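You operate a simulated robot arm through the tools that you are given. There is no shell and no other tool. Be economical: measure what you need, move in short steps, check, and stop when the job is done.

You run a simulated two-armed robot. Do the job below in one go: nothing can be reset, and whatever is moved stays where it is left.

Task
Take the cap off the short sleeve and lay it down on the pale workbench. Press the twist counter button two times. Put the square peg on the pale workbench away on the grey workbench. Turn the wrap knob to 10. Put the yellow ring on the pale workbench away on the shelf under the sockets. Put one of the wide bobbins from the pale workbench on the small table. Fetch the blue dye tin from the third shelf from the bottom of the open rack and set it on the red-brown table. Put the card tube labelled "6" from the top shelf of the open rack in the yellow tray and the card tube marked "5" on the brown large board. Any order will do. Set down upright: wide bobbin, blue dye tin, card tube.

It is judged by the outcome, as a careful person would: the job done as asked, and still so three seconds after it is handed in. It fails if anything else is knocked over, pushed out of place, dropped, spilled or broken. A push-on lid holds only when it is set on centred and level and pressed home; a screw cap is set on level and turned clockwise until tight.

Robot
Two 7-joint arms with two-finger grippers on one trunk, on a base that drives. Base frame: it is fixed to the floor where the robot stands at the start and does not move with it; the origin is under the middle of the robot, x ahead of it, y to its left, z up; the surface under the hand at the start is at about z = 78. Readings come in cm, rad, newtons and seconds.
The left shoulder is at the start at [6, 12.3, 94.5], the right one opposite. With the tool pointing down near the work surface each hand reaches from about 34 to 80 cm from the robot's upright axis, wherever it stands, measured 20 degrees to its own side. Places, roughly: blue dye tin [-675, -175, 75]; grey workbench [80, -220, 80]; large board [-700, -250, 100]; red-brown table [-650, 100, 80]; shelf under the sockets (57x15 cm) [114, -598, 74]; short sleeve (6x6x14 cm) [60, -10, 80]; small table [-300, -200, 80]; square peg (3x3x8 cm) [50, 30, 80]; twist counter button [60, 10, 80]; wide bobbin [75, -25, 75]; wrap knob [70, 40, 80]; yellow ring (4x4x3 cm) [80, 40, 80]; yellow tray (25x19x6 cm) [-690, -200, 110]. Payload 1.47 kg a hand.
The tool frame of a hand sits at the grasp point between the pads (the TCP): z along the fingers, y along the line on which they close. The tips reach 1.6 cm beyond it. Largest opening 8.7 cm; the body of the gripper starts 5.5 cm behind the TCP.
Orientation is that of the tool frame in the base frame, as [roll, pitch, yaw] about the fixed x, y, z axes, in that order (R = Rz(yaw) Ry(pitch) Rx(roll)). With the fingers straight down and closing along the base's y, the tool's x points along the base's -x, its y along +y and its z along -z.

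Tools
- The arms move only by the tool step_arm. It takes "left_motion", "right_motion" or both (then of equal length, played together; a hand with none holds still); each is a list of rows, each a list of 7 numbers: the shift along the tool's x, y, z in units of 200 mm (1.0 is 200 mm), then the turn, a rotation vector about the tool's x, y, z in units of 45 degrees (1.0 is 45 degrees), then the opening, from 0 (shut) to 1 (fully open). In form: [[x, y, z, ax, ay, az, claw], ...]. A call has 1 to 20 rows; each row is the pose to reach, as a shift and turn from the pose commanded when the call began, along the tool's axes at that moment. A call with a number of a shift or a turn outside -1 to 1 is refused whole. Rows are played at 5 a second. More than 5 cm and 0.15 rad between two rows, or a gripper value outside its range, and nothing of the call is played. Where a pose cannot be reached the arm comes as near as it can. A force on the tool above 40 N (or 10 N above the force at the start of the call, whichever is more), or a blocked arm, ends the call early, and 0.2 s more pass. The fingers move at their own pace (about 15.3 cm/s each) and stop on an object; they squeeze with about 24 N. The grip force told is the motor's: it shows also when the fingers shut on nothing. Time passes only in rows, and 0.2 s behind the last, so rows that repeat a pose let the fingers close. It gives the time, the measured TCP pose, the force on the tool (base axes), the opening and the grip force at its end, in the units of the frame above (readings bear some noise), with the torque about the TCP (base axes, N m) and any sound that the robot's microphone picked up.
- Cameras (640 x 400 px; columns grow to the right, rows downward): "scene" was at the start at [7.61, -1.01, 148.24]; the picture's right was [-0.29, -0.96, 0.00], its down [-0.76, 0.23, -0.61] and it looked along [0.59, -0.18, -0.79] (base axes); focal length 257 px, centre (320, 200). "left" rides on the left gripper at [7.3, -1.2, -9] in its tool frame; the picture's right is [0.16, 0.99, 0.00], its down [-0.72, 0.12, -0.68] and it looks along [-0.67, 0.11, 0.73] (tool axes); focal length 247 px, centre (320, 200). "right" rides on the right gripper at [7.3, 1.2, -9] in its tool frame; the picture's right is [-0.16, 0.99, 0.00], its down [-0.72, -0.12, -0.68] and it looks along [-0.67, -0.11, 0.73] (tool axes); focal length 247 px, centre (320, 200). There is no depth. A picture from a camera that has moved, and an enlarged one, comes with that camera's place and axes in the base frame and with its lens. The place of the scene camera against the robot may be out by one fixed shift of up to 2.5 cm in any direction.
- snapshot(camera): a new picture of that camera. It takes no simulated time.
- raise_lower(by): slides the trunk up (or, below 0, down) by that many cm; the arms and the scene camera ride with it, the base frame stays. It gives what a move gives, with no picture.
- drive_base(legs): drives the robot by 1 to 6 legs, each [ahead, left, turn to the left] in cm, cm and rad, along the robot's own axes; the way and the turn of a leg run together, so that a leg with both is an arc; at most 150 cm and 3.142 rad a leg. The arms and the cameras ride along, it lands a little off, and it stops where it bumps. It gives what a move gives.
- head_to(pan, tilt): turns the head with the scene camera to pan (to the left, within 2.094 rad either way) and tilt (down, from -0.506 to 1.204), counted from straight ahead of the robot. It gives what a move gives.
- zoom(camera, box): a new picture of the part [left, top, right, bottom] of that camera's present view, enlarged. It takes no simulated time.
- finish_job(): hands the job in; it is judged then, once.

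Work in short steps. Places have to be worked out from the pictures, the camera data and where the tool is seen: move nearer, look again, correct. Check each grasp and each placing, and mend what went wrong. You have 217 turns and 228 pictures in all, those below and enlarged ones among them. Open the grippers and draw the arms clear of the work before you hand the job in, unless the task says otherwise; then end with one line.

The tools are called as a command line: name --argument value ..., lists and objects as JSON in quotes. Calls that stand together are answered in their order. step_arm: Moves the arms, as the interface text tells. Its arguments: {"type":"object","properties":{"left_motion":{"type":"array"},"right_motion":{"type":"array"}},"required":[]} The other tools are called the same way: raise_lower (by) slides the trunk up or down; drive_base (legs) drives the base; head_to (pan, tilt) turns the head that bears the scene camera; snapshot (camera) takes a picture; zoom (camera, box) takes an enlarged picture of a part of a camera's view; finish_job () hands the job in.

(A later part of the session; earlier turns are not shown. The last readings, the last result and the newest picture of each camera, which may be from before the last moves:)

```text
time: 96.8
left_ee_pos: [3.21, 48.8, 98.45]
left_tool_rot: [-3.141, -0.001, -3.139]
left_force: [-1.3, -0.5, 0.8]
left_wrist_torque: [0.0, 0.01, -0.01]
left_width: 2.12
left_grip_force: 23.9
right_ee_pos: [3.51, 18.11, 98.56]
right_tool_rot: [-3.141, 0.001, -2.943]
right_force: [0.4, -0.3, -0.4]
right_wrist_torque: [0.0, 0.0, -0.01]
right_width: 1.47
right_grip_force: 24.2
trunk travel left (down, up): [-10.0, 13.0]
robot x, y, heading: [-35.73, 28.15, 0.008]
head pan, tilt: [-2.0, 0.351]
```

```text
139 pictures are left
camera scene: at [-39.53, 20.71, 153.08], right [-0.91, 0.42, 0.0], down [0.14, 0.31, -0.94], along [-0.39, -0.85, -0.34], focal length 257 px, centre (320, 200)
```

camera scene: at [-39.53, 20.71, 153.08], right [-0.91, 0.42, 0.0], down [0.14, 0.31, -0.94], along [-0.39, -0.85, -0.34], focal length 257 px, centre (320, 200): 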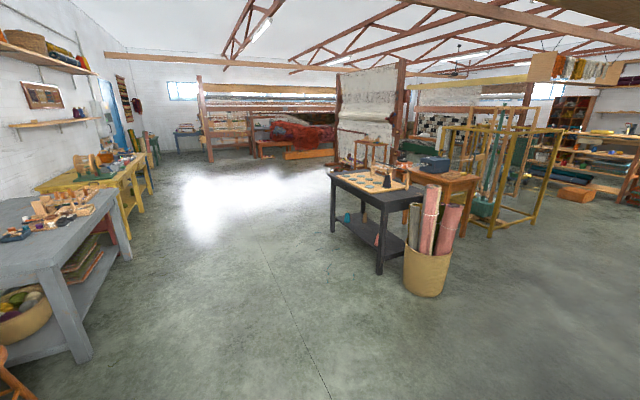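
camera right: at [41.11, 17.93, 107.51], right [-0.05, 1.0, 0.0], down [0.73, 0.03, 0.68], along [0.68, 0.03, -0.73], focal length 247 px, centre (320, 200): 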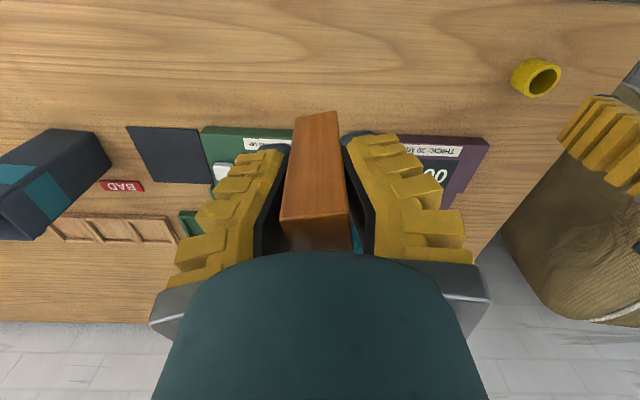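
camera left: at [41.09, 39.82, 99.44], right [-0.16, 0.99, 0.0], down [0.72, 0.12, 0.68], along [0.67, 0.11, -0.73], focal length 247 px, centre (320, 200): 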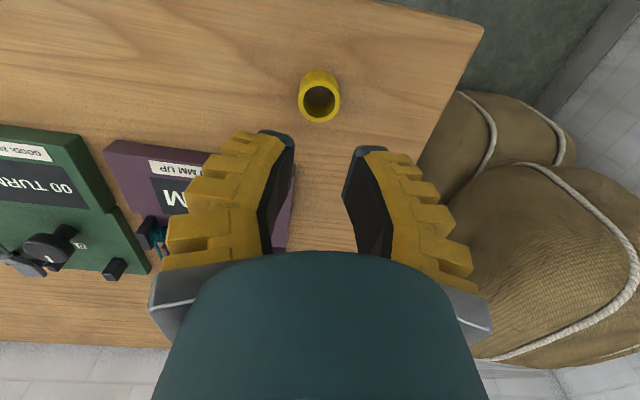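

Open floor to the right. I drive sideways along x ≈ −36 to face the grey workbench at y ≈ −222.

drive_base --legs '[[0, -125, 0], [0, -125, 0]]'

head_to --pan 0 --tilt 0.65

snapshot --camera "scene"

snapshot --camera "left"

```text
time: 118.8
left_ee_pos: [2.48, -201.63, 98.44]
left_tool_rot: [-3.141, -0.001, -3.141]
left_force: [-0.3, 0.2, -0.2]
left_wrist_torque: [-0.02, -0.02, -0.01]
left_width: 2.04
left_grip_force: 24.1
right_ee_pos: [2.58, -232.44, 98.33]
right_tool_rot: [-3.14, 0.002, -2.943]
right_force: [0.0, -0.3, -0.2]
right_wrist_torque: [0.01, -0.01, -0.04]
right_width: 1.48
right_grip_force: 23.7
trunk travel left (down, up): [-10.0, 13.0]
robot x, y, heading: [-37.17, -222.48, -0.003]
head pan, tilt: [-2.0, 0.351]
```

```text
time: 120.8
left_ee_pos: [2.43, -201.52, 98.43]
left_tool_rot: [3.14, 0.001, 3.141]
left_force: [0.5, -0.8, -0.6]
left_wrist_torque: [-0.01, -0.02, 0.0]
left_width: 2.08
left_grip_force: 23.9
right_ee_pos: [2.65, -232.3, 98.44]
right_tool_rot: [-3.141, 0.0, -2.945]
right_force: [0.4, -0.4, -0.3]
right_wrist_torque: [-0.01, 0.02, 0.05]
right_width: 1.5
right_grip_force: 24.6
trunk travel left (down, up): [-10.0, 13.0]
robot x, y, heading: [-36.95, -222.51, -0.003]
head pan, tilt: [0.0, 0.649]
```

```text
138 pictures are left
camera scene: at [-27.82, -221.19, 150.37], right [0.0, -1.0, 0.0], down [-0.6, 0.0, -0.8], along [0.8, 0.0, -0.6], focal length 257 px, centre (320, 200)
```

scene: 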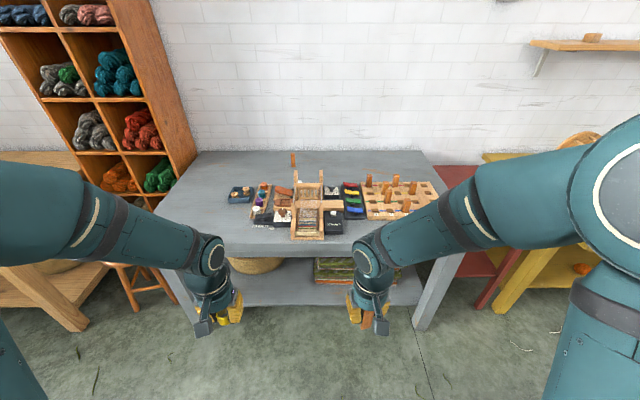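

```text
137 pictures are left
camera left: at [-4.86, -202.74, 107.4], right [-0.16, 0.99, 0.0], down [0.72, 0.12, 0.68], along [0.67, 0.11, -0.73], focal length 247 px, centre (320, 200)
```

left: 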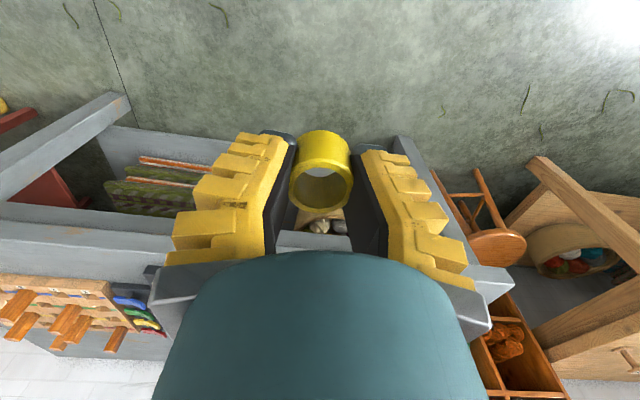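

Let me zoom on the objects on the grey workbench — there seems to be a board with similar pegs.

zoom --camera "scene" --box '[210, 140, 450, 260]'

zoom --camera "scene" --box '[330, 150, 450, 240]'

```text
2.67 times, centred on (330, 200) of scene
camera zoom: at [-27.82, -221.19, 150.37], right [0.0, -1.0, 0.0], down [-0.6, 0.0, -0.8], along [0.8, 0.0, -0.6], focal length 684 px, centre (293, 200)
```

zoom: 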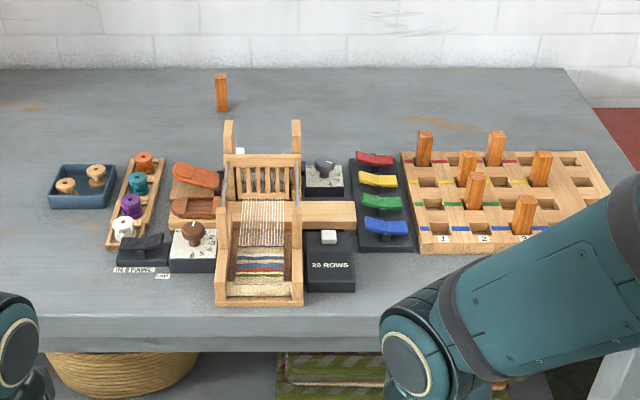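

```text
4.44 times, centred on (390, 195) of scene
camera zoom: at [-27.82, -221.19, 150.37], right [0.0, -1.0, 0.0], down [-0.6, 0.0, -0.8], along [0.8, 0.0, -0.6], focal length 1141 px, centre (9, 222)
```

zoom: 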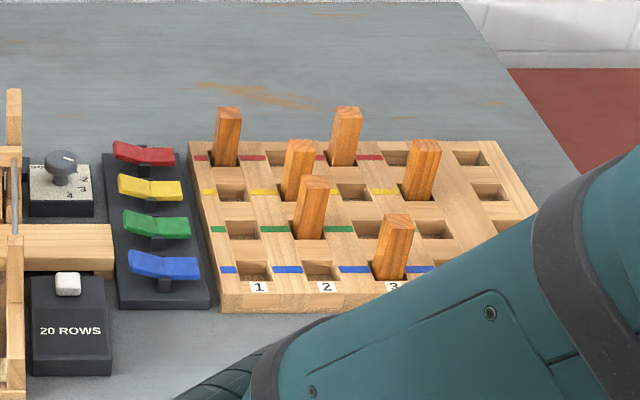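

The bench's front-left area (around (51, −184)) is free, so I'll stand the peg there. I drive left 36 and ahead 28 and look again.

drive_base --legs '[[0, 36, 0], [28, 0, 0]]'

snapshot --camera "scene"

snapshot --camera "right"

```text
time: 126.0
left_ee_pos: [30.46, -165.73, 98.39]
left_tool_rot: [3.141, -0.003, -3.141]
left_force: [-0.3, 0.7, -0.1]
left_wrist_torque: [-0.04, 0.03, 0.01]
left_width: 2.03
left_grip_force: 24.0
right_ee_pos: [30.79, -196.59, 98.47]
right_tool_rot: [3.141, -0.001, -2.945]
right_force: [0.5, -0.3, -1.1]
right_wrist_torque: [0.02, 0.02, 0.0]
right_width: 1.48
right_grip_force: 23.7
trunk travel left (down, up): [-10.0, 13.0]
robot x, y, heading: [-9.27, -186.53, -0.005]
head pan, tilt: [0.0, 0.649]
```

```text
134 pictures are left
camera scene: at [0.33, -185.32, 150.36], right [0.0, -1.0, 0.0], down [-0.61, 0.0, -0.8], along [0.8, 0.0, -0.61], focal length 257 px, centre (320, 200)
```

scene: 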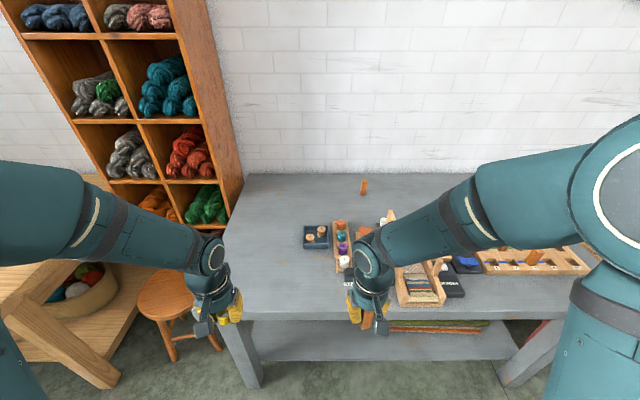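

```text
133 pictures are left
camera right: at [23.43, -196.7, 107.46], right [-0.04, 1.0, 0.0], down [0.73, 0.03, 0.68], along [0.68, 0.03, -0.73], focal length 247 px, centre (320, 200)
```

right: 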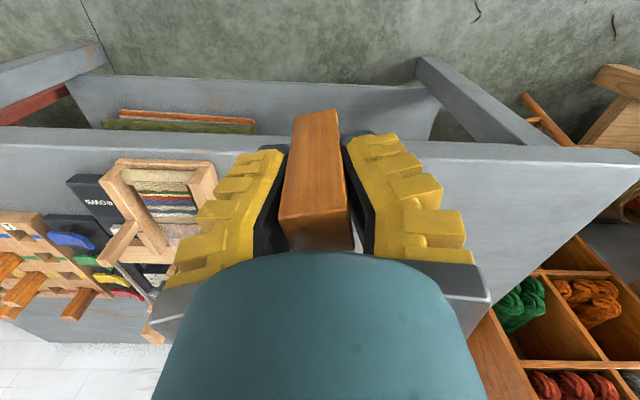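

Free spot at about (55, −178). I move the peg there at height in two calls.

step_arm --right_motion '[[-0.17, 0.085, 0, 0, 0, 0, 0], [-0.34, 0.17, 0, 0, 0, 0, 0], [-0.52, 0.255, 0, 0, 0, 0, 0], [-0.69, 0.337, 0, 0, 0, 0, 0]]'

step_arm --right_motion '[[-0.17, 0.085, 0, 0, 0, 0, 0], [-0.34, 0.17, 0, 0, 0, 0, 0], [-0.52, 0.255, 0.1, 0, 0, 0, 0], [-0.69, 0.337, 0.25, 0, 0, 0, 0], [-0.69, 0.337, 0.4, 0, 0, 0, 0], [-0.69, 0.337, 0.5, 0, 0, 0, 0]]'

snapshot --camera "right"

snapshot --camera "scene"

```text
time: 127.0
left_ee_pos: [30.5, -165.53, 98.47]
left_tool_rot: [-3.14, -0.002, 3.141]
left_force: [0.3, -0.1, -0.2]
left_wrist_torque: [-0.01, -0.01, 0.0]
left_width: 2.04
left_grip_force: 23.7
right_ee_pos: [42.9, -187.26, 98.41]
right_tool_rot: [3.14, 0.0, -2.944]
right_force: [-0.2, 0.4, -0.6]
right_wrist_torque: [-0.01, -0.02, 0.01]
right_width: 1.45
right_grip_force: 24.1
trunk travel left (down, up): [-10.0, 13.0]
robot x, y, heading: [-9.24, -186.14, -0.005]
head pan, tilt: [0.0, 0.649]
```

```text
time: 128.4
left_ee_pos: [30.46, -165.64, 98.48]
left_tool_rot: [3.141, -0.001, 3.141]
left_force: [0.6, -0.1, -0.5]
left_wrist_torque: [0.01, 0.0, 0.01]
left_width: 2.06
left_grip_force: 23.5
right_ee_pos: [55.13, -177.95, 88.32]
right_tool_rot: [-3.141, 0.001, -2.945]
right_force: [-0.2, 0.9, -1.2]
right_wrist_torque: [-0.04, 0.01, 0.03]
right_width: 1.48
right_grip_force: 24.3
trunk travel left (down, up): [-10.0, 13.0]
robot x, y, heading: [-8.66, -186.31, -0.003]
head pan, tilt: [0.0, 0.649]
```

```text
132 pictures are left
camera right: at [47.82, -178.08, 97.45], right [-0.04, 1.0, 0.0], down [0.73, 0.03, 0.68], along [0.68, 0.03, -0.73], focal length 247 px, centre (320, 200)
```

right: 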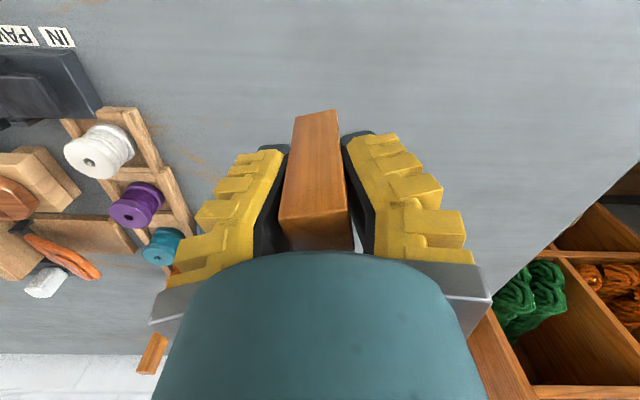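

```text
131 pictures are left
camera scene: at [0.26, -185.3, 150.37], right [0.0, -1.0, 0.0], down [-0.6, 0.0, -0.8], along [0.8, 0.0, -0.6], focal length 257 px, centre (320, 200)
```

scene: 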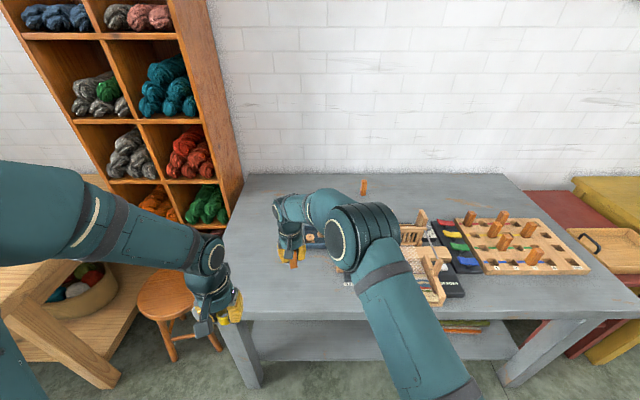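

The surface below is bare. I lower until the peg touches.

step_arm --right_motion '[[0, 0, 0.05, 0, 0, 0, 0], [0, 0, 0.1, 0, 0, 0, 0], [0, 0, 0.14, 0, 0, 0, 0], [0, 0, 0.155, 0, 0, 0, 0], [0, 0, 0.155, 0, 0, 0, 0]]'

```text
time: 129.6
left_ee_pos: [30.39, -165.71, 98.48]
left_tool_rot: [-3.141, -0.001, 3.141]
left_force: [0.3, 0.4, -0.1]
left_wrist_torque: [-0.02, -0.02, 0.0]
left_width: 2.06
left_grip_force: 23.7
right_ee_pos: [55.01, -177.96, 85.25]
right_tool_rot: [-3.141, 0.0, -2.944]
right_force: [0.1, -0.6, 0.3]
right_wrist_torque: [-0.04, 0.0, 0.03]
right_width: 1.46
right_grip_force: 24.1
trunk travel left (down, up): [-10.0, 13.0]
robot x, y, heading: [-9.09, -186.23, -0.003]
head pan, tilt: [0.0, 0.649]
```

step_arm --right_motion '[[0, 0, 0.012, 0, 0, 0, 0], [0, 0, 0.024, 0, 0, 0, 0], [0, 0, 0.036, 0, 0, 0, 0], [0, 0, 0.036, 0, 0, 0, 0]]'

snapshot --camera "right"

```text
time: 130.6
left_ee_pos: [30.35, -165.61, 98.42]
left_tool_rot: [-3.141, 0.0, 3.14]
left_force: [-0.2, -0.4, 0.0]
left_wrist_torque: [-0.01, 0.03, 0.01]
left_width: 2.02
left_grip_force: 23.8
right_ee_pos: [55.0, -177.94, 84.59]
right_tool_rot: [-3.141, -0.001, -2.945]
right_force: [0.0, -1.1, -0.1]
right_wrist_torque: [-0.01, 0.0, 0.0]
right_width: 1.48
right_grip_force: 24.2
trunk travel left (down, up): [-10.0, 13.0]
robot x, y, heading: [-8.88, -186.81, -0.005]
head pan, tilt: [0.0, 0.649]
```

```text
130 pictures are left
camera right: at [47.76, -178.08, 93.65], right [-0.04, 1.0, 0.0], down [0.73, 0.03, 0.68], along [0.68, 0.03, -0.73], focal length 247 px, centre (320, 200)
```

right: 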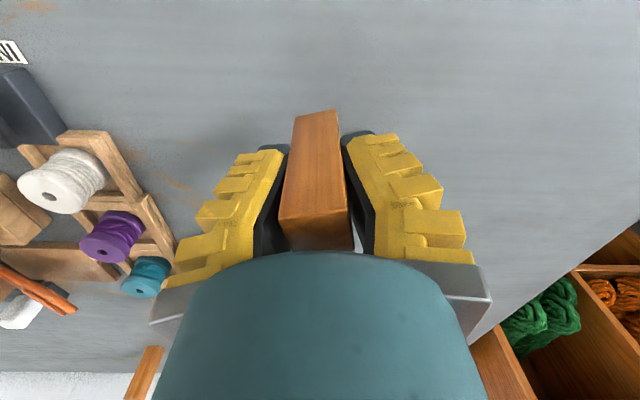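

step_arm --right_motion '[[0, 0, 0.015, 0, 0, 0, 0], [0, 0, 0.03, 0, 0, 0, 0], [0, 0, 0.045, 0, 0, 0, 0], [0, 0, 0.06, 0, 0, 0, 0], [0, 0, 0.06, 0, 0, 0, 0]]'

```text
time: 131.8
left_ee_pos: [30.41, -165.55, 98.37]
left_tool_rot: [3.141, 0.0, -3.141]
left_force: [-0.4, 0.7, 0.6]
left_wrist_torque: [-0.03, 0.0, -0.01]
left_width: 2.02
left_grip_force: 24.0
right_ee_pos: [55.03, -177.95, 83.4]
right_tool_rot: [3.141, 0.0, -2.945]
right_force: [0.1, -0.3, -1.0]
right_wrist_torque: [0.0, 0.04, 0.0]
right_width: 1.48
right_grip_force: 24.1
trunk travel left (down, up): [-10.0, 13.0]
robot x, y, heading: [-9.05, -186.5, -0.004]
head pan, tilt: [0.0, 0.649]
```

step_arm --right_motion '[[0, 0, 0.012, 0, 0, 0, 0], [0, 0, 0.024, 0, 0, 0, 0], [0, 0, 0.036, 0, 0, 0, 0], [0, 0, 0.036, 0, 0, 0, 0]]'

```text
time: 132.8
left_ee_pos: [30.39, -165.69, 98.48]
left_tool_rot: [-3.141, -0.002, -3.141]
left_force: [0.3, 0.1, 0.2]
left_wrist_torque: [0.01, 0.01, 0.0]
left_width: 2.07
left_grip_force: 24.2
right_ee_pos: [55.02, -177.84, 82.55]
right_tool_rot: [-3.141, 0.0, -2.946]
right_force: [0.0, 0.5, -0.4]
right_wrist_torque: [0.01, 0.01, -0.01]
right_width: 1.46
right_grip_force: 23.6
trunk travel left (down, up): [-10.0, 13.0]
robot x, y, heading: [-8.81, -186.67, -0.002]
head pan, tilt: [0.0, 0.649]
```

step_arm --right_motion '[[0, 0, 0.007, 0, 0, 0, 0], [0, 0, 0.014, 0, 0, 0, 0], [0, 0, 0.021, 0, 0, 0, 0], [0, 0, 0.028, 0, 0, 0, 0], [0, 0, 0.028, 0, 0, 0, 0]]'

snapshot --camera "scene"

```text
time: 134.0
left_ee_pos: [30.33, -165.6, 98.6]
left_tool_rot: [3.141, 0.0, 3.141]
left_force: [0.0, -0.1, 0.1]
left_wrist_torque: [-0.03, 0.0, 0.02]
left_width: 2.06
left_grip_force: 24.0
right_ee_pos: [55.15, -177.95, 82.22]
right_tool_rot: [3.141, 0.004, -2.944]
right_force: [2.5, -0.3, 16.7]
right_wrist_torque: [0.02, 0.1, 0.0]
right_width: 2.03
right_grip_force: 24.4
trunk travel left (down, up): [-10.0, 13.0]
robot x, y, heading: [-9.31, -186.25, -0.004]
head pan, tilt: [0.0, 0.649]
```

```text
129 pictures are left
camera scene: at [0.1, -185.34, 150.39], right [0.0, -1.0, 0.0], down [-0.6, 0.0, -0.8], along [0.8, 0.0, -0.6], focal length 257 px, centre (320, 200)
```

scene: 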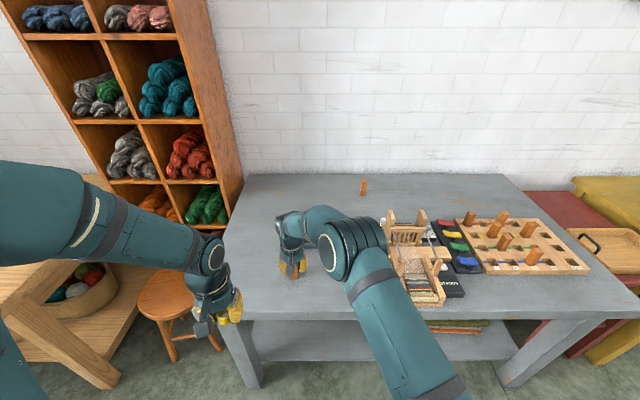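

Contact (16.7 N): the peg stands. I ease up a little, open, and rise.

step_arm --right_motion '[[0, 0, -0.008, 0, 0, 0, 0], [0, 0, -0.008, 0, 0, 0, 0.3], [0, 0, -0.008, 0, 0, 0, 0.6], [0, 0, -0.008, 0, 0, 0, 0.8], [0, 0, -0.008, 0, 0, 0, 0.8], [0, 0, -0.2, 0, 0, 0, 0.8], [0, 0, -0.4, 0, 0, 0, 0.8], [0, 0, -0.6, 0, 0, 0, 0.8], [0, 0, -0.8, 0, 0, 0, 0.8]]'

snapshot --camera "right"

```text
time: 136.0
left_ee_pos: [30.34, -165.59, 98.41]
left_tool_rot: [3.141, 0.001, 3.141]
left_force: [0.6, 0.2, 0.6]
left_wrist_torque: [0.0, -0.02, 0.01]
left_width: 2.04
left_grip_force: 24.0
right_ee_pos: [54.93, -177.85, 98.16]
right_tool_rot: [3.141, 0.0, -2.942]
right_force: [-0.5, 0.0, 0.2]
right_wrist_torque: [0.01, -0.03, -0.01]
right_width: 7.32
right_grip_force: 2.2
trunk travel left (down, up): [-10.0, 13.0]
robot x, y, heading: [-9.05, -186.63, -0.005]
head pan, tilt: [0.0, 0.649]
```

```text
128 pictures are left
camera right: at [47.67, -178.03, 107.23], right [-0.04, 1.0, 0.0], down [0.73, 0.03, 0.68], along [0.68, 0.03, -0.73], focal length 247 px, centre (320, 200)
```

right: 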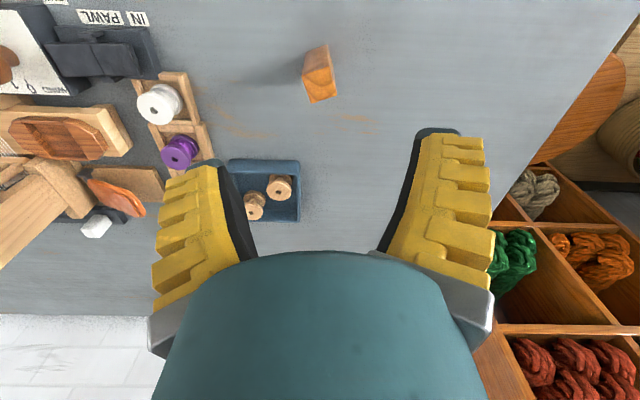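

The peg stands upright on the grey bench. I pull the right hand back and drive on toward the shelf, stopping midway to look.

step_arm --right_motion '[[0.2, -0.1, 0, 0, 0, 0, 0.8], [0.4, -0.2, 0, 0, 0, 0.1, 0.8], [0.6, -0.3, -0.05, 0, 0, 0.2, 0.8], [0.8, -0.42, -0.1, 0, 0, 0.255, 0.8], [1, -0.55, -0.15, 0, 0, 0.255, 0.8], [1, -0.7, -0.15, 0, 0, 0.255, 0.8]]'

drive_base --legs '[[-30, 0, 0], [0, -130, 0], [0, -90, 0]]'

head_to --pan -0.8 --tilt 0.45

snapshot --camera "scene"

```text
time: 137.4
left_ee_pos: [30.39, -165.8, 98.38]
left_tool_rot: [-3.142, -0.001, 3.141]
left_force: [0.3, -0.6, -0.3]
left_wrist_torque: [0.0, 0.01, 0.02]
left_width: 2.04
left_grip_force: 24.1
right_ee_pos: [38.27, -195.42, 101.03]
right_tool_rot: [-3.141, -0.002, 3.137]
right_force: [0.4, -0.1, -0.4]
right_wrist_torque: [0.02, 0.0, -0.01]
right_width: 7.32
right_grip_force: 2.3
trunk travel left (down, up): [-10.0, 13.0]
robot x, y, heading: [-8.85, -186.47, -0.005]
head pan, tilt: [0.0, 0.649]
```

```text
time: 158.7
left_ee_pos: [-1.37, -387.16, 98.45]
left_tool_rot: [-3.141, 0.001, 3.139]
left_force: [0.2, 1.1, 0.3]
left_wrist_torque: [0.03, 0.03, 0.0]
left_width: 2.07
left_grip_force: 24.0
right_ee_pos: [6.39, -416.94, 101.18]
right_tool_rot: [3.141, 0.001, 3.135]
right_force: [-0.3, 0.3, 0.7]
right_wrist_torque: [0.01, 0.03, 0.01]
right_width: 7.33
right_grip_force: 2.6
trunk travel left (down, up): [-10.0, 13.0]
robot x, y, heading: [-40.93, -408.06, -0.008]
head pan, tilt: [0.0, 0.649]
```

```text
time: 159.8
left_ee_pos: [-1.35, -387.19, 98.45]
left_tool_rot: [-3.141, 0.0, 3.138]
left_force: [0.4, 0.9, -0.4]
left_wrist_torque: [0.04, 0.01, -0.01]
left_width: 2.1
left_grip_force: 24.2
right_ee_pos: [6.38, -416.9, 101.14]
right_tool_rot: [-3.141, 0.0, 3.134]
right_force: [0.1, -0.2, 0.4]
right_wrist_torque: [0.01, 0.0, 0.01]
right_width: 7.29
right_grip_force: 3.0
trunk travel left (down, up): [-10.0, 13.0]
robot x, y, heading: [-40.88, -407.43, -0.01]
head pan, tilt: [-0.799, 0.45]
```

```text
127 pictures are left
camera scene: at [-33.98, -413.22, 152.15], right [-0.72, -0.69, 0.0], down [-0.3, 0.31, -0.9], along [0.62, -0.65, -0.44], focal length 257 px, centre (320, 200)
```

scene: 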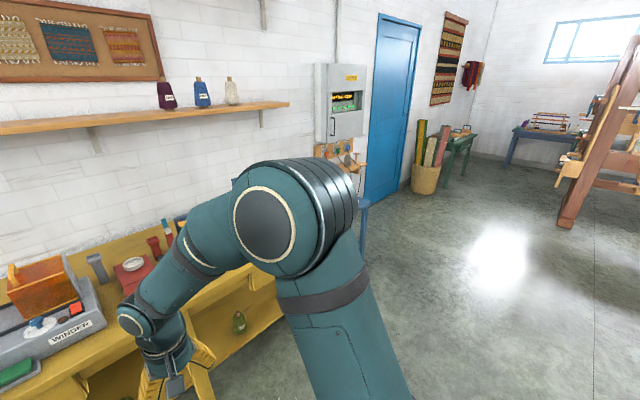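

The panel with sockets is on the wall before the blue door; its shelf is below. I drive on to y ≈ −593 and look straight at it.

drive_base --legs '[[0, -95, 0], [0, -92, 0.01]]'

head_to --pan 0 --tilt 0.45

snapshot --camera "scene"

```text
time: 176.5
left_ee_pos: [-1.83, -573.23, 98.5]
left_tool_rot: [-3.14, -0.001, -3.129]
left_force: [-0.1, 0.3, 0.2]
left_wrist_torque: [0.01, -0.01, 0.0]
left_width: 2.07
left_grip_force: 23.7
right_ee_pos: [6.38, -602.9, 101.01]
right_tool_rot: [3.141, 0.0, -3.132]
right_force: [0.3, -0.3, 0.1]
right_wrist_torque: [0.0, 0.02, 0.02]
right_width: 7.32
right_grip_force: 2.1
trunk travel left (down, up): [-10.0, 13.0]
robot x, y, heading: [-40.81, -594.39, 0.012]
head pan, tilt: [-0.799, 0.45]
```

```text
time: 177.6
left_ee_pos: [-1.81, -573.29, 98.35]
left_tool_rot: [-3.141, 0.001, -3.13]
left_force: [0.0, -0.2, 0.0]
left_wrist_torque: [-0.02, -0.02, -0.02]
left_width: 2.06
left_grip_force: 24.1
right_ee_pos: [6.3, -602.99, 101.13]
right_tool_rot: [3.141, 0.0, -3.131]
right_force: [0.0, -0.1, -0.3]
right_wrist_torque: [-0.01, 0.03, 0.0]
right_width: 7.32
right_grip_force: 2.8
trunk travel left (down, up): [-10.0, 13.0]
robot x, y, heading: [-40.91, -594.7, 0.008]
head pan, tilt: [0.0, 0.45]
```

```text
126 pictures are left
camera scene: at [-31.25, -593.24, 152.16], right [0.01, -1.0, 0.0], down [-0.44, 0.0, -0.9], along [0.9, 0.01, -0.44], focal length 257 px, centre (320, 200)
```

scene: 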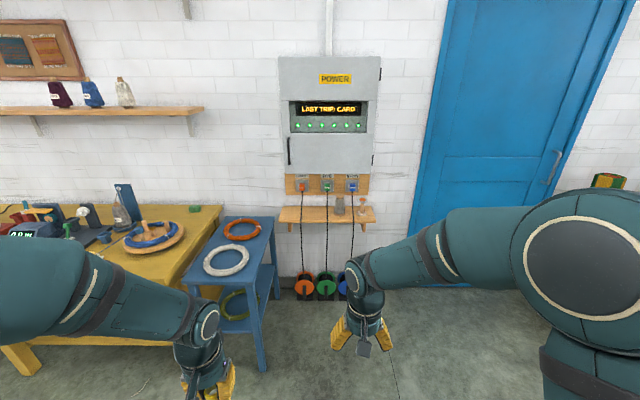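

zoom --camera "scene" --box '[260, 160, 400, 250]'

```text
4.44 times, centred on (330, 205) of scene
camera zoom: at [-31.25, -593.24, 152.16], right [0.01, -1.0, 0.0], down [-0.44, 0.0, -0.9], along [0.9, 0.01, -0.44], focal length 1141 px, centre (276, 178)
```

zoom: 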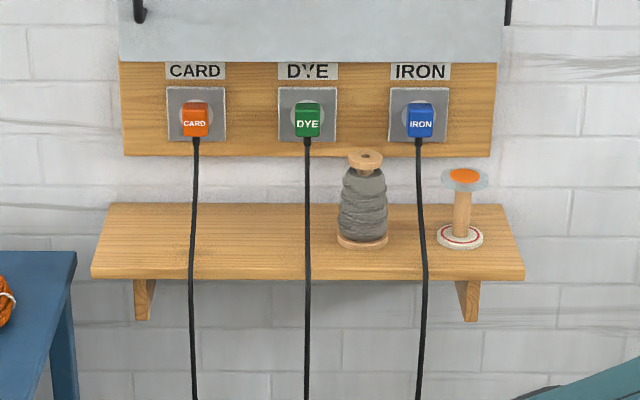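

The free part of the shelf is at its left, beside the CARD cable (y ≈ −576). I pull the right hand back, then drive right 18 and ahead 75, keeping clear of the blue stand.

step_arm --right_motion '[[0.2, -0.1, 0, 0, 0, 0, 0.8], [0.4, -0.2, 0, 0, 0, 0, 0.8], [0.6, -0.3, 0, 0, 0, 0, 0.8], [0.65, -0.45, 0, 0, 0, 0, 0.8]]'

drive_base --legs '[[0, -18, 0], [75, 0, -0.01]]'

head_to --pan 0.3 --tilt 0.75

snapshot --camera "scene"

snapshot --camera "left"

```text
time: 178.6
left_ee_pos: [-1.77, -573.17, 98.54]
left_tool_rot: [-3.14, 0.001, -3.129]
left_force: [1.4, 0.9, 0.4]
left_wrist_torque: [0.0, -0.01, 0.01]
left_width: 2.04
left_grip_force: 23.9
right_ee_pos: [-6.6, -612.2, 101.09]
right_tool_rot: [-3.14, 0.0, -3.133]
right_force: [0.2, -0.2, 0.1]
right_wrist_torque: [0.02, -0.01, 0.02]
right_width: 7.32
right_grip_force: 2.4
trunk travel left (down, up): [-10.0, 13.0]
robot x, y, heading: [-40.9, -594.86, 0.01]
head pan, tilt: [0.0, 0.45]
```

```text
time: 184.5
left_ee_pos: [74.16, -591.07, 98.45]
left_tool_rot: [3.141, -0.002, -3.137]
left_force: [-0.5, 0.5, -0.1]
left_wrist_torque: [0.01, 0.03, 0.01]
left_width: 2.05
left_grip_force: 23.9
right_ee_pos: [69.22, -629.99, 100.96]
right_tool_rot: [3.141, -0.001, -3.141]
right_force: [0.9, -0.3, -0.3]
right_wrist_torque: [-0.01, -0.03, -0.01]
right_width: 7.31
right_grip_force: 2.4
trunk travel left (down, up): [-10.0, 13.0]
robot x, y, heading: [34.76, -612.36, 0.0]
head pan, tilt: [0.0, 0.45]
```

```text
time: 185.3
left_ee_pos: [74.13, -591.13, 98.39]
left_tool_rot: [-3.141, 0.0, -3.135]
left_force: [-1.0, -0.4, -0.1]
left_wrist_torque: [-0.01, -0.02, -0.02]
left_width: 2.05
left_grip_force: 23.7
right_ee_pos: [69.21, -629.86, 101.09]
right_tool_rot: [3.141, 0.0, -3.139]
right_force: [-0.4, -0.2, 0.1]
right_wrist_torque: [-0.03, 0.0, 0.0]
right_width: 7.32
right_grip_force: 2.4
trunk travel left (down, up): [-10.0, 13.0]
robot x, y, heading: [34.95, -612.1, 0.001]
head pan, tilt: [0.3, 0.75]
```

```text
124 pictures are left
camera scene: at [43.36, -608.5, 149.52], right [0.3, -0.95, 0.0], down [-0.65, -0.2, -0.73], along [0.7, 0.22, -0.68], focal length 257 px, centre (320, 200)
```

scene: 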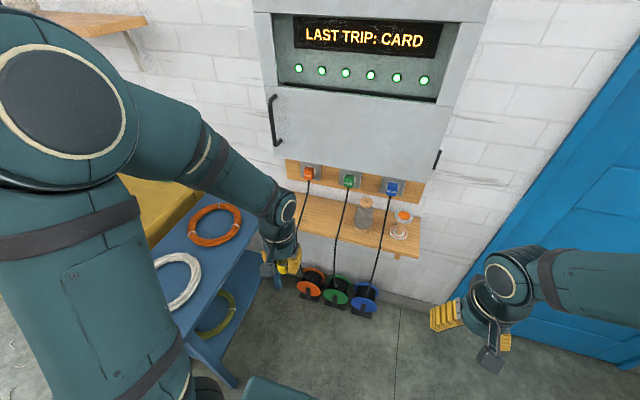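

```text
123 pictures are left
camera left: at [66.98, -592.38, 107.4], right [-0.16, 0.99, 0.0], down [0.72, 0.12, 0.68], along [0.67, 0.11, -0.73], focal length 247 px, centre (320, 200)
```

left: 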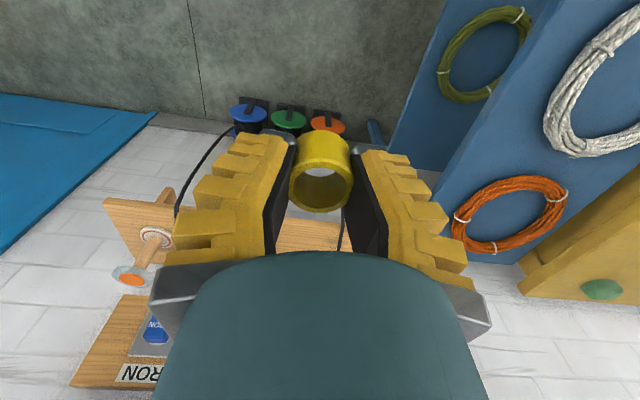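

I drive another 15 cm ahead so the shelf's left part is within reach of the left hand, and tilt the hand back 20° to stay clear of the power box.

drive_base --legs '[[15, 0, 0]]'

step_arm --left_motion '[[0, 0.2, 0, 0, -0.15, 0, 0], [0, 0.4, 0, 0, -0.3, 0, 0], [0, 0.6, 0, 0, -0.444, 0, 0], [0, 0.75, 0, 0, -0.444, 0, 0], [0, 0.75, 0, 0, -0.444, 0, 0]]'

snapshot --camera "scene"

snapshot --camera "left"

```text
time: 186.7
left_ee_pos: [89.23, -591.22, 98.33]
left_tool_rot: [-3.141, -0.003, -3.139]
left_force: [1.1, 0.7, -0.5]
left_wrist_torque: [0.01, 0.03, -0.03]
left_width: 2.06
left_grip_force: 23.9
right_ee_pos: [84.07, -629.95, 101.07]
right_tool_rot: [-3.141, -0.002, -3.141]
right_force: [0.2, 0.1, -0.7]
right_wrist_torque: [0.01, -0.01, 0.0]
right_width: 7.3
right_grip_force: 2.4
trunk travel left (down, up): [-10.0, 13.0]
robot x, y, heading: [49.84, -612.34, -0.001]
head pan, tilt: [0.3, 0.75]
```

```text
time: 187.9
left_ee_pos: [89.17, -576.15, 98.37]
left_tool_rot: [3.141, 0.35, -3.139]
left_force: [-0.1, -0.2, -0.2]
left_wrist_torque: [0.02, 0.0, 0.01]
left_width: 2.06
left_grip_force: 24.5
right_ee_pos: [84.09, -630.02, 101.02]
right_tool_rot: [3.141, -0.002, 3.141]
right_force: [0.3, 0.5, 1.0]
right_wrist_torque: [-0.01, 0.0, 0.01]
right_width: 7.33
right_grip_force: 2.5
trunk travel left (down, up): [-10.0, 13.0]
robot x, y, heading: [49.54, -612.18, 0.001]
head pan, tilt: [0.3, 0.75]
```

```text
122 pictures are left
camera scene: at [58.18, -608.51, 149.52], right [0.3, -0.96, 0.0], down [-0.65, -0.2, -0.73], along [0.7, 0.22, -0.68], focal length 257 px, centre (320, 200)
```

scene: 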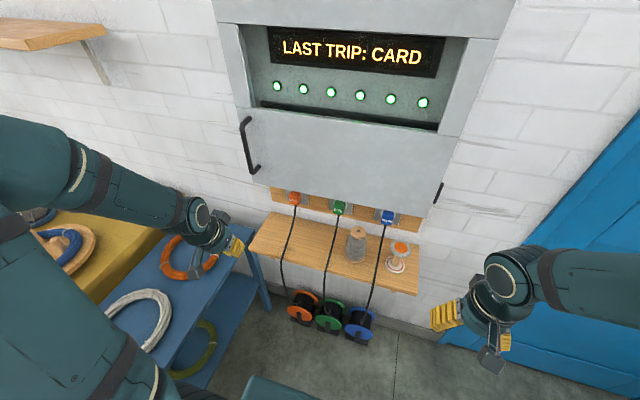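

```text
121 pictures are left
camera left: at [79.09, -577.41, 104.36], right [-0.15, 0.99, -0.05], down [0.45, 0.12, 0.89], along [0.88, 0.11, -0.46], focal length 247 px, centre (320, 200)
```

left: 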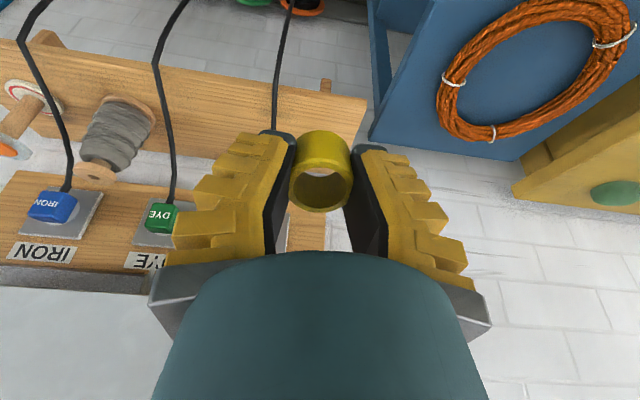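

Shelf front edge at x ≈ 103–106, left end at y ≈ −569; the CARD cable runs at y ≈ −582. I bring the ring forward over the shelf at (108, −575.4).

step_arm --left_motion '[[-0.13, 0.01, 0.19, 0, 0, 0, 0], [-0.26, 0.02, 0.39, 0, 0, 0, 0], [-0.39, 0.03, 0.59, 0, 0, 0, 0], [-0.52, 0.04, 0.78, 0, 0, 0, 0], [-0.653, 0.04, 0.98, 0, 0, 0, 0], [-0.653, 0.04, 0.98, 0, 0, 0, 0]]'

snapshot --camera "left"

zoom --camera "scene" --box '[180, 160, 380, 310]'

```text
time: 189.3
left_ee_pos: [107.76, -575.34, 84.42]
left_tool_rot: [-3.141, 0.348, -3.137]
left_force: [0.1, 0.7, 0.9]
left_wrist_torque: [0.01, 0.05, -0.03]
left_width: 2.06
left_grip_force: 23.8
right_ee_pos: [83.98, -629.8, 101.08]
right_tool_rot: [-3.141, 0.001, -3.141]
right_force: [0.0, 0.1, -0.2]
right_wrist_torque: [-0.01, -0.02, -0.01]
right_width: 7.32
right_grip_force: 2.1
trunk travel left (down, up): [-10.0, 13.0]
robot x, y, heading: [50.09, -612.04, 0.003]
head pan, tilt: [0.3, 0.75]
```

```text
120 pictures are left
camera left: at [98.04, -576.56, 90.36], right [-0.15, 0.99, -0.05], down [0.45, 0.12, 0.89], along [0.88, 0.11, -0.46], focal length 247 px, centre (320, 200)
```

left: 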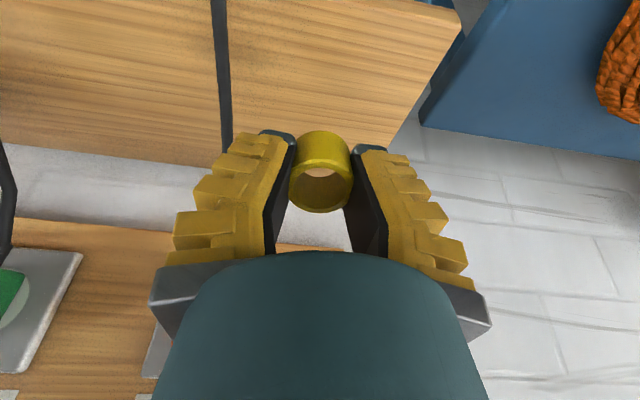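

```text
2.67 times, centred on (280, 235) of scene
camera zoom: at [58.11, -608.51, 149.53], right [0.3, -0.96, 0.0], down [-0.65, -0.2, -0.73], along [0.7, 0.22, -0.68], focal length 684 px, centre (427, 107)
```

zoom: 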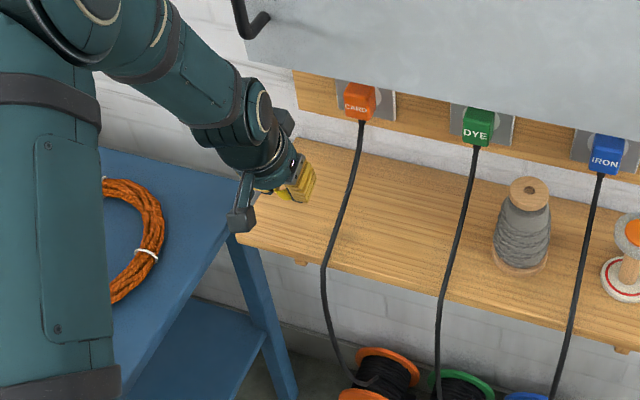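

I go 3.5 cm further in and 5 cm down, then lower by touch.

step_arm --left_motion '[[-0.04, 0, 0.1, 0, 0, 0, 0], [-0.079, 0, 0.2, 0, 0, 0, 0], [-0.079, 0, 0.295, 0, 0, 0, 0], [-0.079, 0, 0.295, 0, 0, 0, 0]]'

snapshot --camera "left"

```text
time: 190.3
left_ee_pos: [111.47, -575.29, 79.4]
left_tool_rot: [3.141, 0.347, -3.137]
left_force: [0.1, -0.5, 0.2]
left_wrist_torque: [-0.01, 0.0, 0.04]
left_width: 2.06
left_grip_force: 24.0
right_ee_pos: [83.95, -629.97, 101.18]
right_tool_rot: [3.141, 0.001, 3.141]
right_force: [-0.9, -0.5, 0.4]
right_wrist_torque: [-0.04, 0.0, -0.01]
right_width: 7.3
right_grip_force: 2.5
trunk travel left (down, up): [-10.0, 13.0]
robot x, y, heading: [49.99, -611.9, -0.001]
head pan, tilt: [0.3, 0.75]
```

```text
118 pictures are left
camera left: at [101.58, -576.54, 85.4], right [-0.15, 0.99, -0.05], down [0.45, 0.12, 0.89], along [0.88, 0.11, -0.46], focal length 247 px, centre (320, 200)
```

left: 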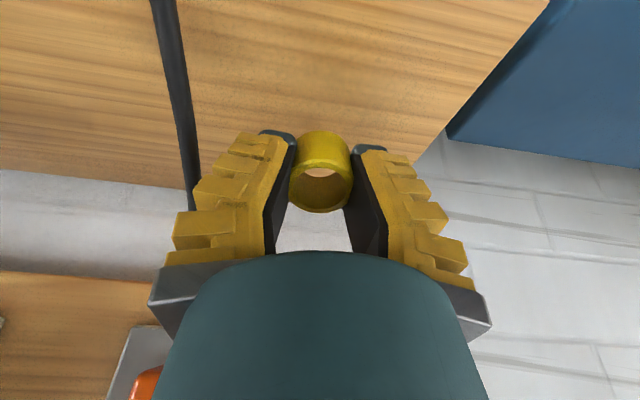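

step_arm --left_motion '[[0.017, 0, 0.047, 0, 0, 0, 0], [0.034, 0, 0.094, 0, 0, 0, 0], [0.043, 0, 0.118, 0, 0, 0, 0], [0.043, 0, 0.118, 0, 0, 0, 0]]'

snapshot --camera "left"

```text
time: 191.3
left_ee_pos: [111.43, -575.15, 77.0]
left_tool_rot: [3.141, 0.345, -3.139]
left_force: [-0.1, 0.2, 0.2]
left_wrist_torque: [-0.03, -0.01, 0.01]
left_width: 2.04
left_grip_force: 24.0
right_ee_pos: [84.11, -629.97, 101.12]
right_tool_rot: [-3.141, 0.0, 3.141]
right_force: [1.0, 0.0, 0.8]
right_wrist_torque: [0.0, 0.01, 0.04]
right_width: 7.33
right_grip_force: 2.7
trunk travel left (down, up): [-10.0, 13.0]
robot x, y, heading: [49.81, -612.27, 0.0]
head pan, tilt: [0.3, 0.75]
```

```text
117 pictures are left
camera left: at [101.58, -576.54, 82.89], right [-0.15, 0.99, -0.05], down [0.45, 0.12, 0.89], along [0.88, 0.11, -0.46], focal length 247 px, centre (320, 200)
```

left: 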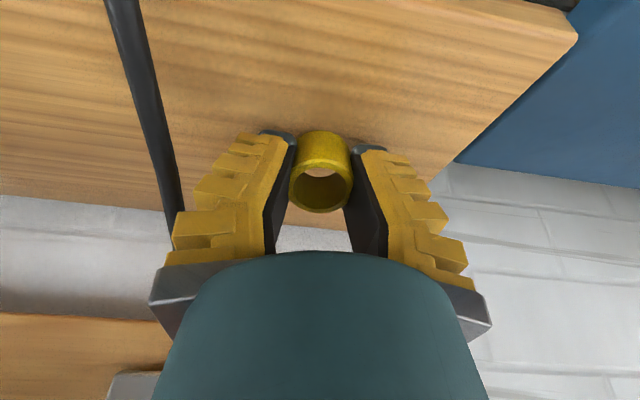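

step_arm --left_motion '[[0.005, 0, 0.014, 0, 0, 0, 0], [0.01, 0, 0.028, 0, 0, 0, 0], [0.015, 0, 0.042, 0, 0, 0, 0], [0.02, 0, 0.056, 0, 0, 0, 0], [0.02, 0, 0.056, 0, 0, 0, 0]]'

```text
time: 192.5
left_ee_pos: [111.57, -575.36, 75.93]
left_tool_rot: [3.14, 0.351, -3.138]
left_force: [6.4, 0.8, 17.1]
left_wrist_torque: [-0.02, 0.04, -0.01]
left_width: 2.32
left_grip_force: 24.0
right_ee_pos: [84.0, -629.96, 101.15]
right_tool_rot: [-3.141, -0.001, 3.141]
right_force: [0.0, -0.9, 0.1]
right_wrist_torque: [0.01, 0.05, -0.02]
right_width: 7.32
right_grip_force: 1.8
trunk travel left (down, up): [-10.0, 13.0]
robot x, y, heading: [49.75, -612.17, -0.003]
head pan, tilt: [0.3, 0.75]
```

Contact (17 N). I ease off slightly, open slowly so the ring settles flat, and check before withdrawing.

step_arm --left_motion '[[-0.002, 0, -0.007, 0, 0, 0, 0], [-0.002, 0, -0.007, 0, 0, 0, 0.2], [-0.002, 0, -0.007, 0, 0, 0, 0.32], [-0.002, 0, -0.007, 0, 0, 0, 0.42], [-0.002, 0, -0.007, 0, 0, 0, 0.5], [-0.002, 0, -0.007, 0, 0, 0, 0.5]]'

snapshot --camera "left"

```text
time: 193.9
left_ee_pos: [111.4, -575.3, 75.88]
left_tool_rot: [-3.141, 0.347, -3.14]
left_force: [0.0, -0.1, 0.1]
left_wrist_torque: [0.0, 0.0, 0.01]
left_width: 4.71
left_grip_force: 4.1
right_ee_pos: [83.96, -629.91, 101.14]
right_tool_rot: [-3.142, 0.001, 3.141]
right_force: [0.1, -0.1, 1.0]
right_wrist_torque: [0.02, 0.01, 0.0]
right_width: 7.31
right_grip_force: 2.5
trunk travel left (down, up): [-10.0, 13.0]
robot x, y, heading: [50.13, -612.22, 0.003]
head pan, tilt: [0.3, 0.75]
```

```text
116 pictures are left
camera left: at [101.54, -576.57, 81.81], right [-0.15, 0.99, -0.05], down [0.45, 0.12, 0.89], along [0.88, 0.11, -0.46], focal length 247 px, centre (320, 200)
```

left: 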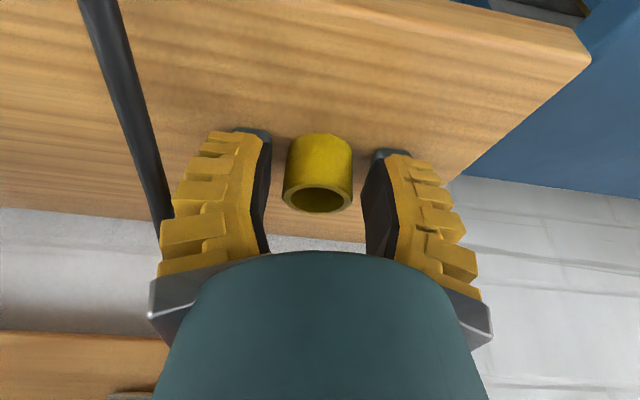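

The ring stands flat on the shelf. I withdraw along the finger axis, then back and straighten the hand.

step_arm --left_motion '[[0, 0, -0.1, 0, 0, 0, 0.5], [0, 0, -0.25, 0, 0, 0, 0.5], [0, 0, -0.45, 0, 0, 0, 0.5], [0.15, 0, -0.6, 0, 0.15, 0, 0.5], [0.35, -0.05, -0.7, 0, 0.3, 0, 0.5], [0.55, -0.1, -0.8, 0, 0.444, 0, 0.5], [0.75, -0.2, -0.8, 0, 0.444, 0, 0.5]]'

snapshot --camera "scene"

```text
time: 195.5
left_ee_pos: [91.83, -579.42, 85.88]
left_tool_rot: [3.141, 0.0, -3.137]
left_force: [0.3, 0.6, -0.1]
left_wrist_torque: [0.02, -0.02, 0.01]
left_width: 4.9
left_grip_force: 4.4
right_ee_pos: [84.08, -629.94, 101.07]
right_tool_rot: [-3.141, 0.0, -3.141]
right_force: [-0.3, -0.3, 0.3]
right_wrist_torque: [0.0, 0.01, 0.0]
right_width: 7.31
right_grip_force: 2.5
trunk travel left (down, up): [-10.0, 13.0]
robot x, y, heading: [49.72, -612.07, 0.001]
head pan, tilt: [0.3, 0.75]
```

```text
115 pictures are left
camera scene: at [58.17, -608.54, 149.52], right [0.3, -0.96, 0.0], down [-0.65, -0.2, -0.73], along [0.7, 0.22, -0.68], focal length 257 px, centre (320, 200)
```

scene: 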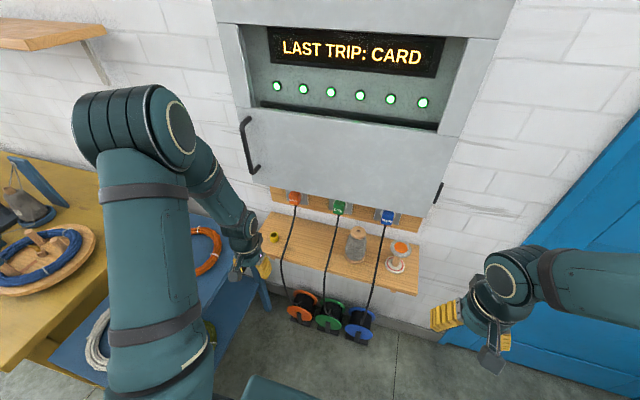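

The ring sits on the shelf. I raise and tuck the left hand, then drive back the same way to the pale bench for the bobbin.

step_arm --left_motion '[[0.1, -0.05, -0.2, 0, 0, 0, 0.5], [0.25, -0.15, -0.4, 0, 0, 0, 0.5], [0.45, -0.25, -0.55, 0, 0, 0, 0.5], [0.65, -0.35, -0.65, 0, 0, 0, 0.5]]'

drive_base --legs '[[-91, 0, 0], [0, 149, 0], [0, 149, 0], [0, 149, 0], [0, 149, 0]]'

head_to --pan 0 --tilt 0.65

snapshot --camera "scene"

```text
refused: row 2 steps farther than a row can; nothing moved
```

```text
time: 251.3
left_ee_pos: [-4.3, 15.4, 85.72]
left_tool_rot: [-3.141, 0.0, -3.127]
left_force: [0.2, 0.5, 0.3]
left_wrist_torque: [0.01, -0.03, 0.01]
left_width: 4.89
left_grip_force: 3.8
right_ee_pos: [-11.65, -35.3, 101.1]
right_tool_rot: [3.14, -0.001, -3.129]
right_force: [0.1, 0.1, 0.0]
right_wrist_torque: [0.01, -0.02, -0.01]
right_width: 7.31
right_grip_force: 2.5
trunk travel left (down, up): [-10.0, 13.0]
robot x, y, heading: [-46.33, -17.81, 0.012]
head pan, tilt: [0.3, 0.75]
```

```text
time: 252.2
left_ee_pos: [-4.27, 15.39, 85.79]
left_tool_rot: [3.141, 0.0, -3.126]
left_force: [0.3, -0.9, -0.7]
left_wrist_torque: [0.02, 0.01, 0.0]
left_width: 4.91
left_grip_force: 4.0
right_ee_pos: [-11.68, -35.19, 101.17]
right_tool_rot: [-3.141, -0.001, -3.129]
right_force: [0.2, 0.8, 1.0]
right_wrist_torque: [-0.02, -0.02, 0.01]
right_width: 7.34
right_grip_force: 2.7
trunk travel left (down, up): [-10.0, 13.0]
robot x, y, heading: [-45.94, -17.79, 0.01]
head pan, tilt: [0.0, 0.649]
```

```text
114 pictures are left
camera scene: at [-36.93, -16.55, 150.37], right [0.01, -1.0, 0.0], down [-0.6, -0.01, -0.8], along [0.8, 0.01, -0.6], focal length 257 px, centre (320, 200)
```

scene: 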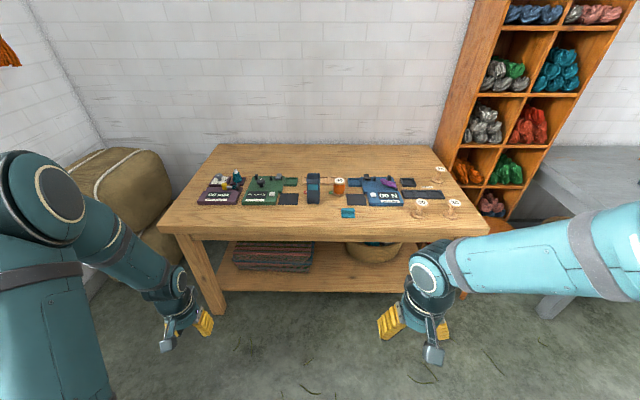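

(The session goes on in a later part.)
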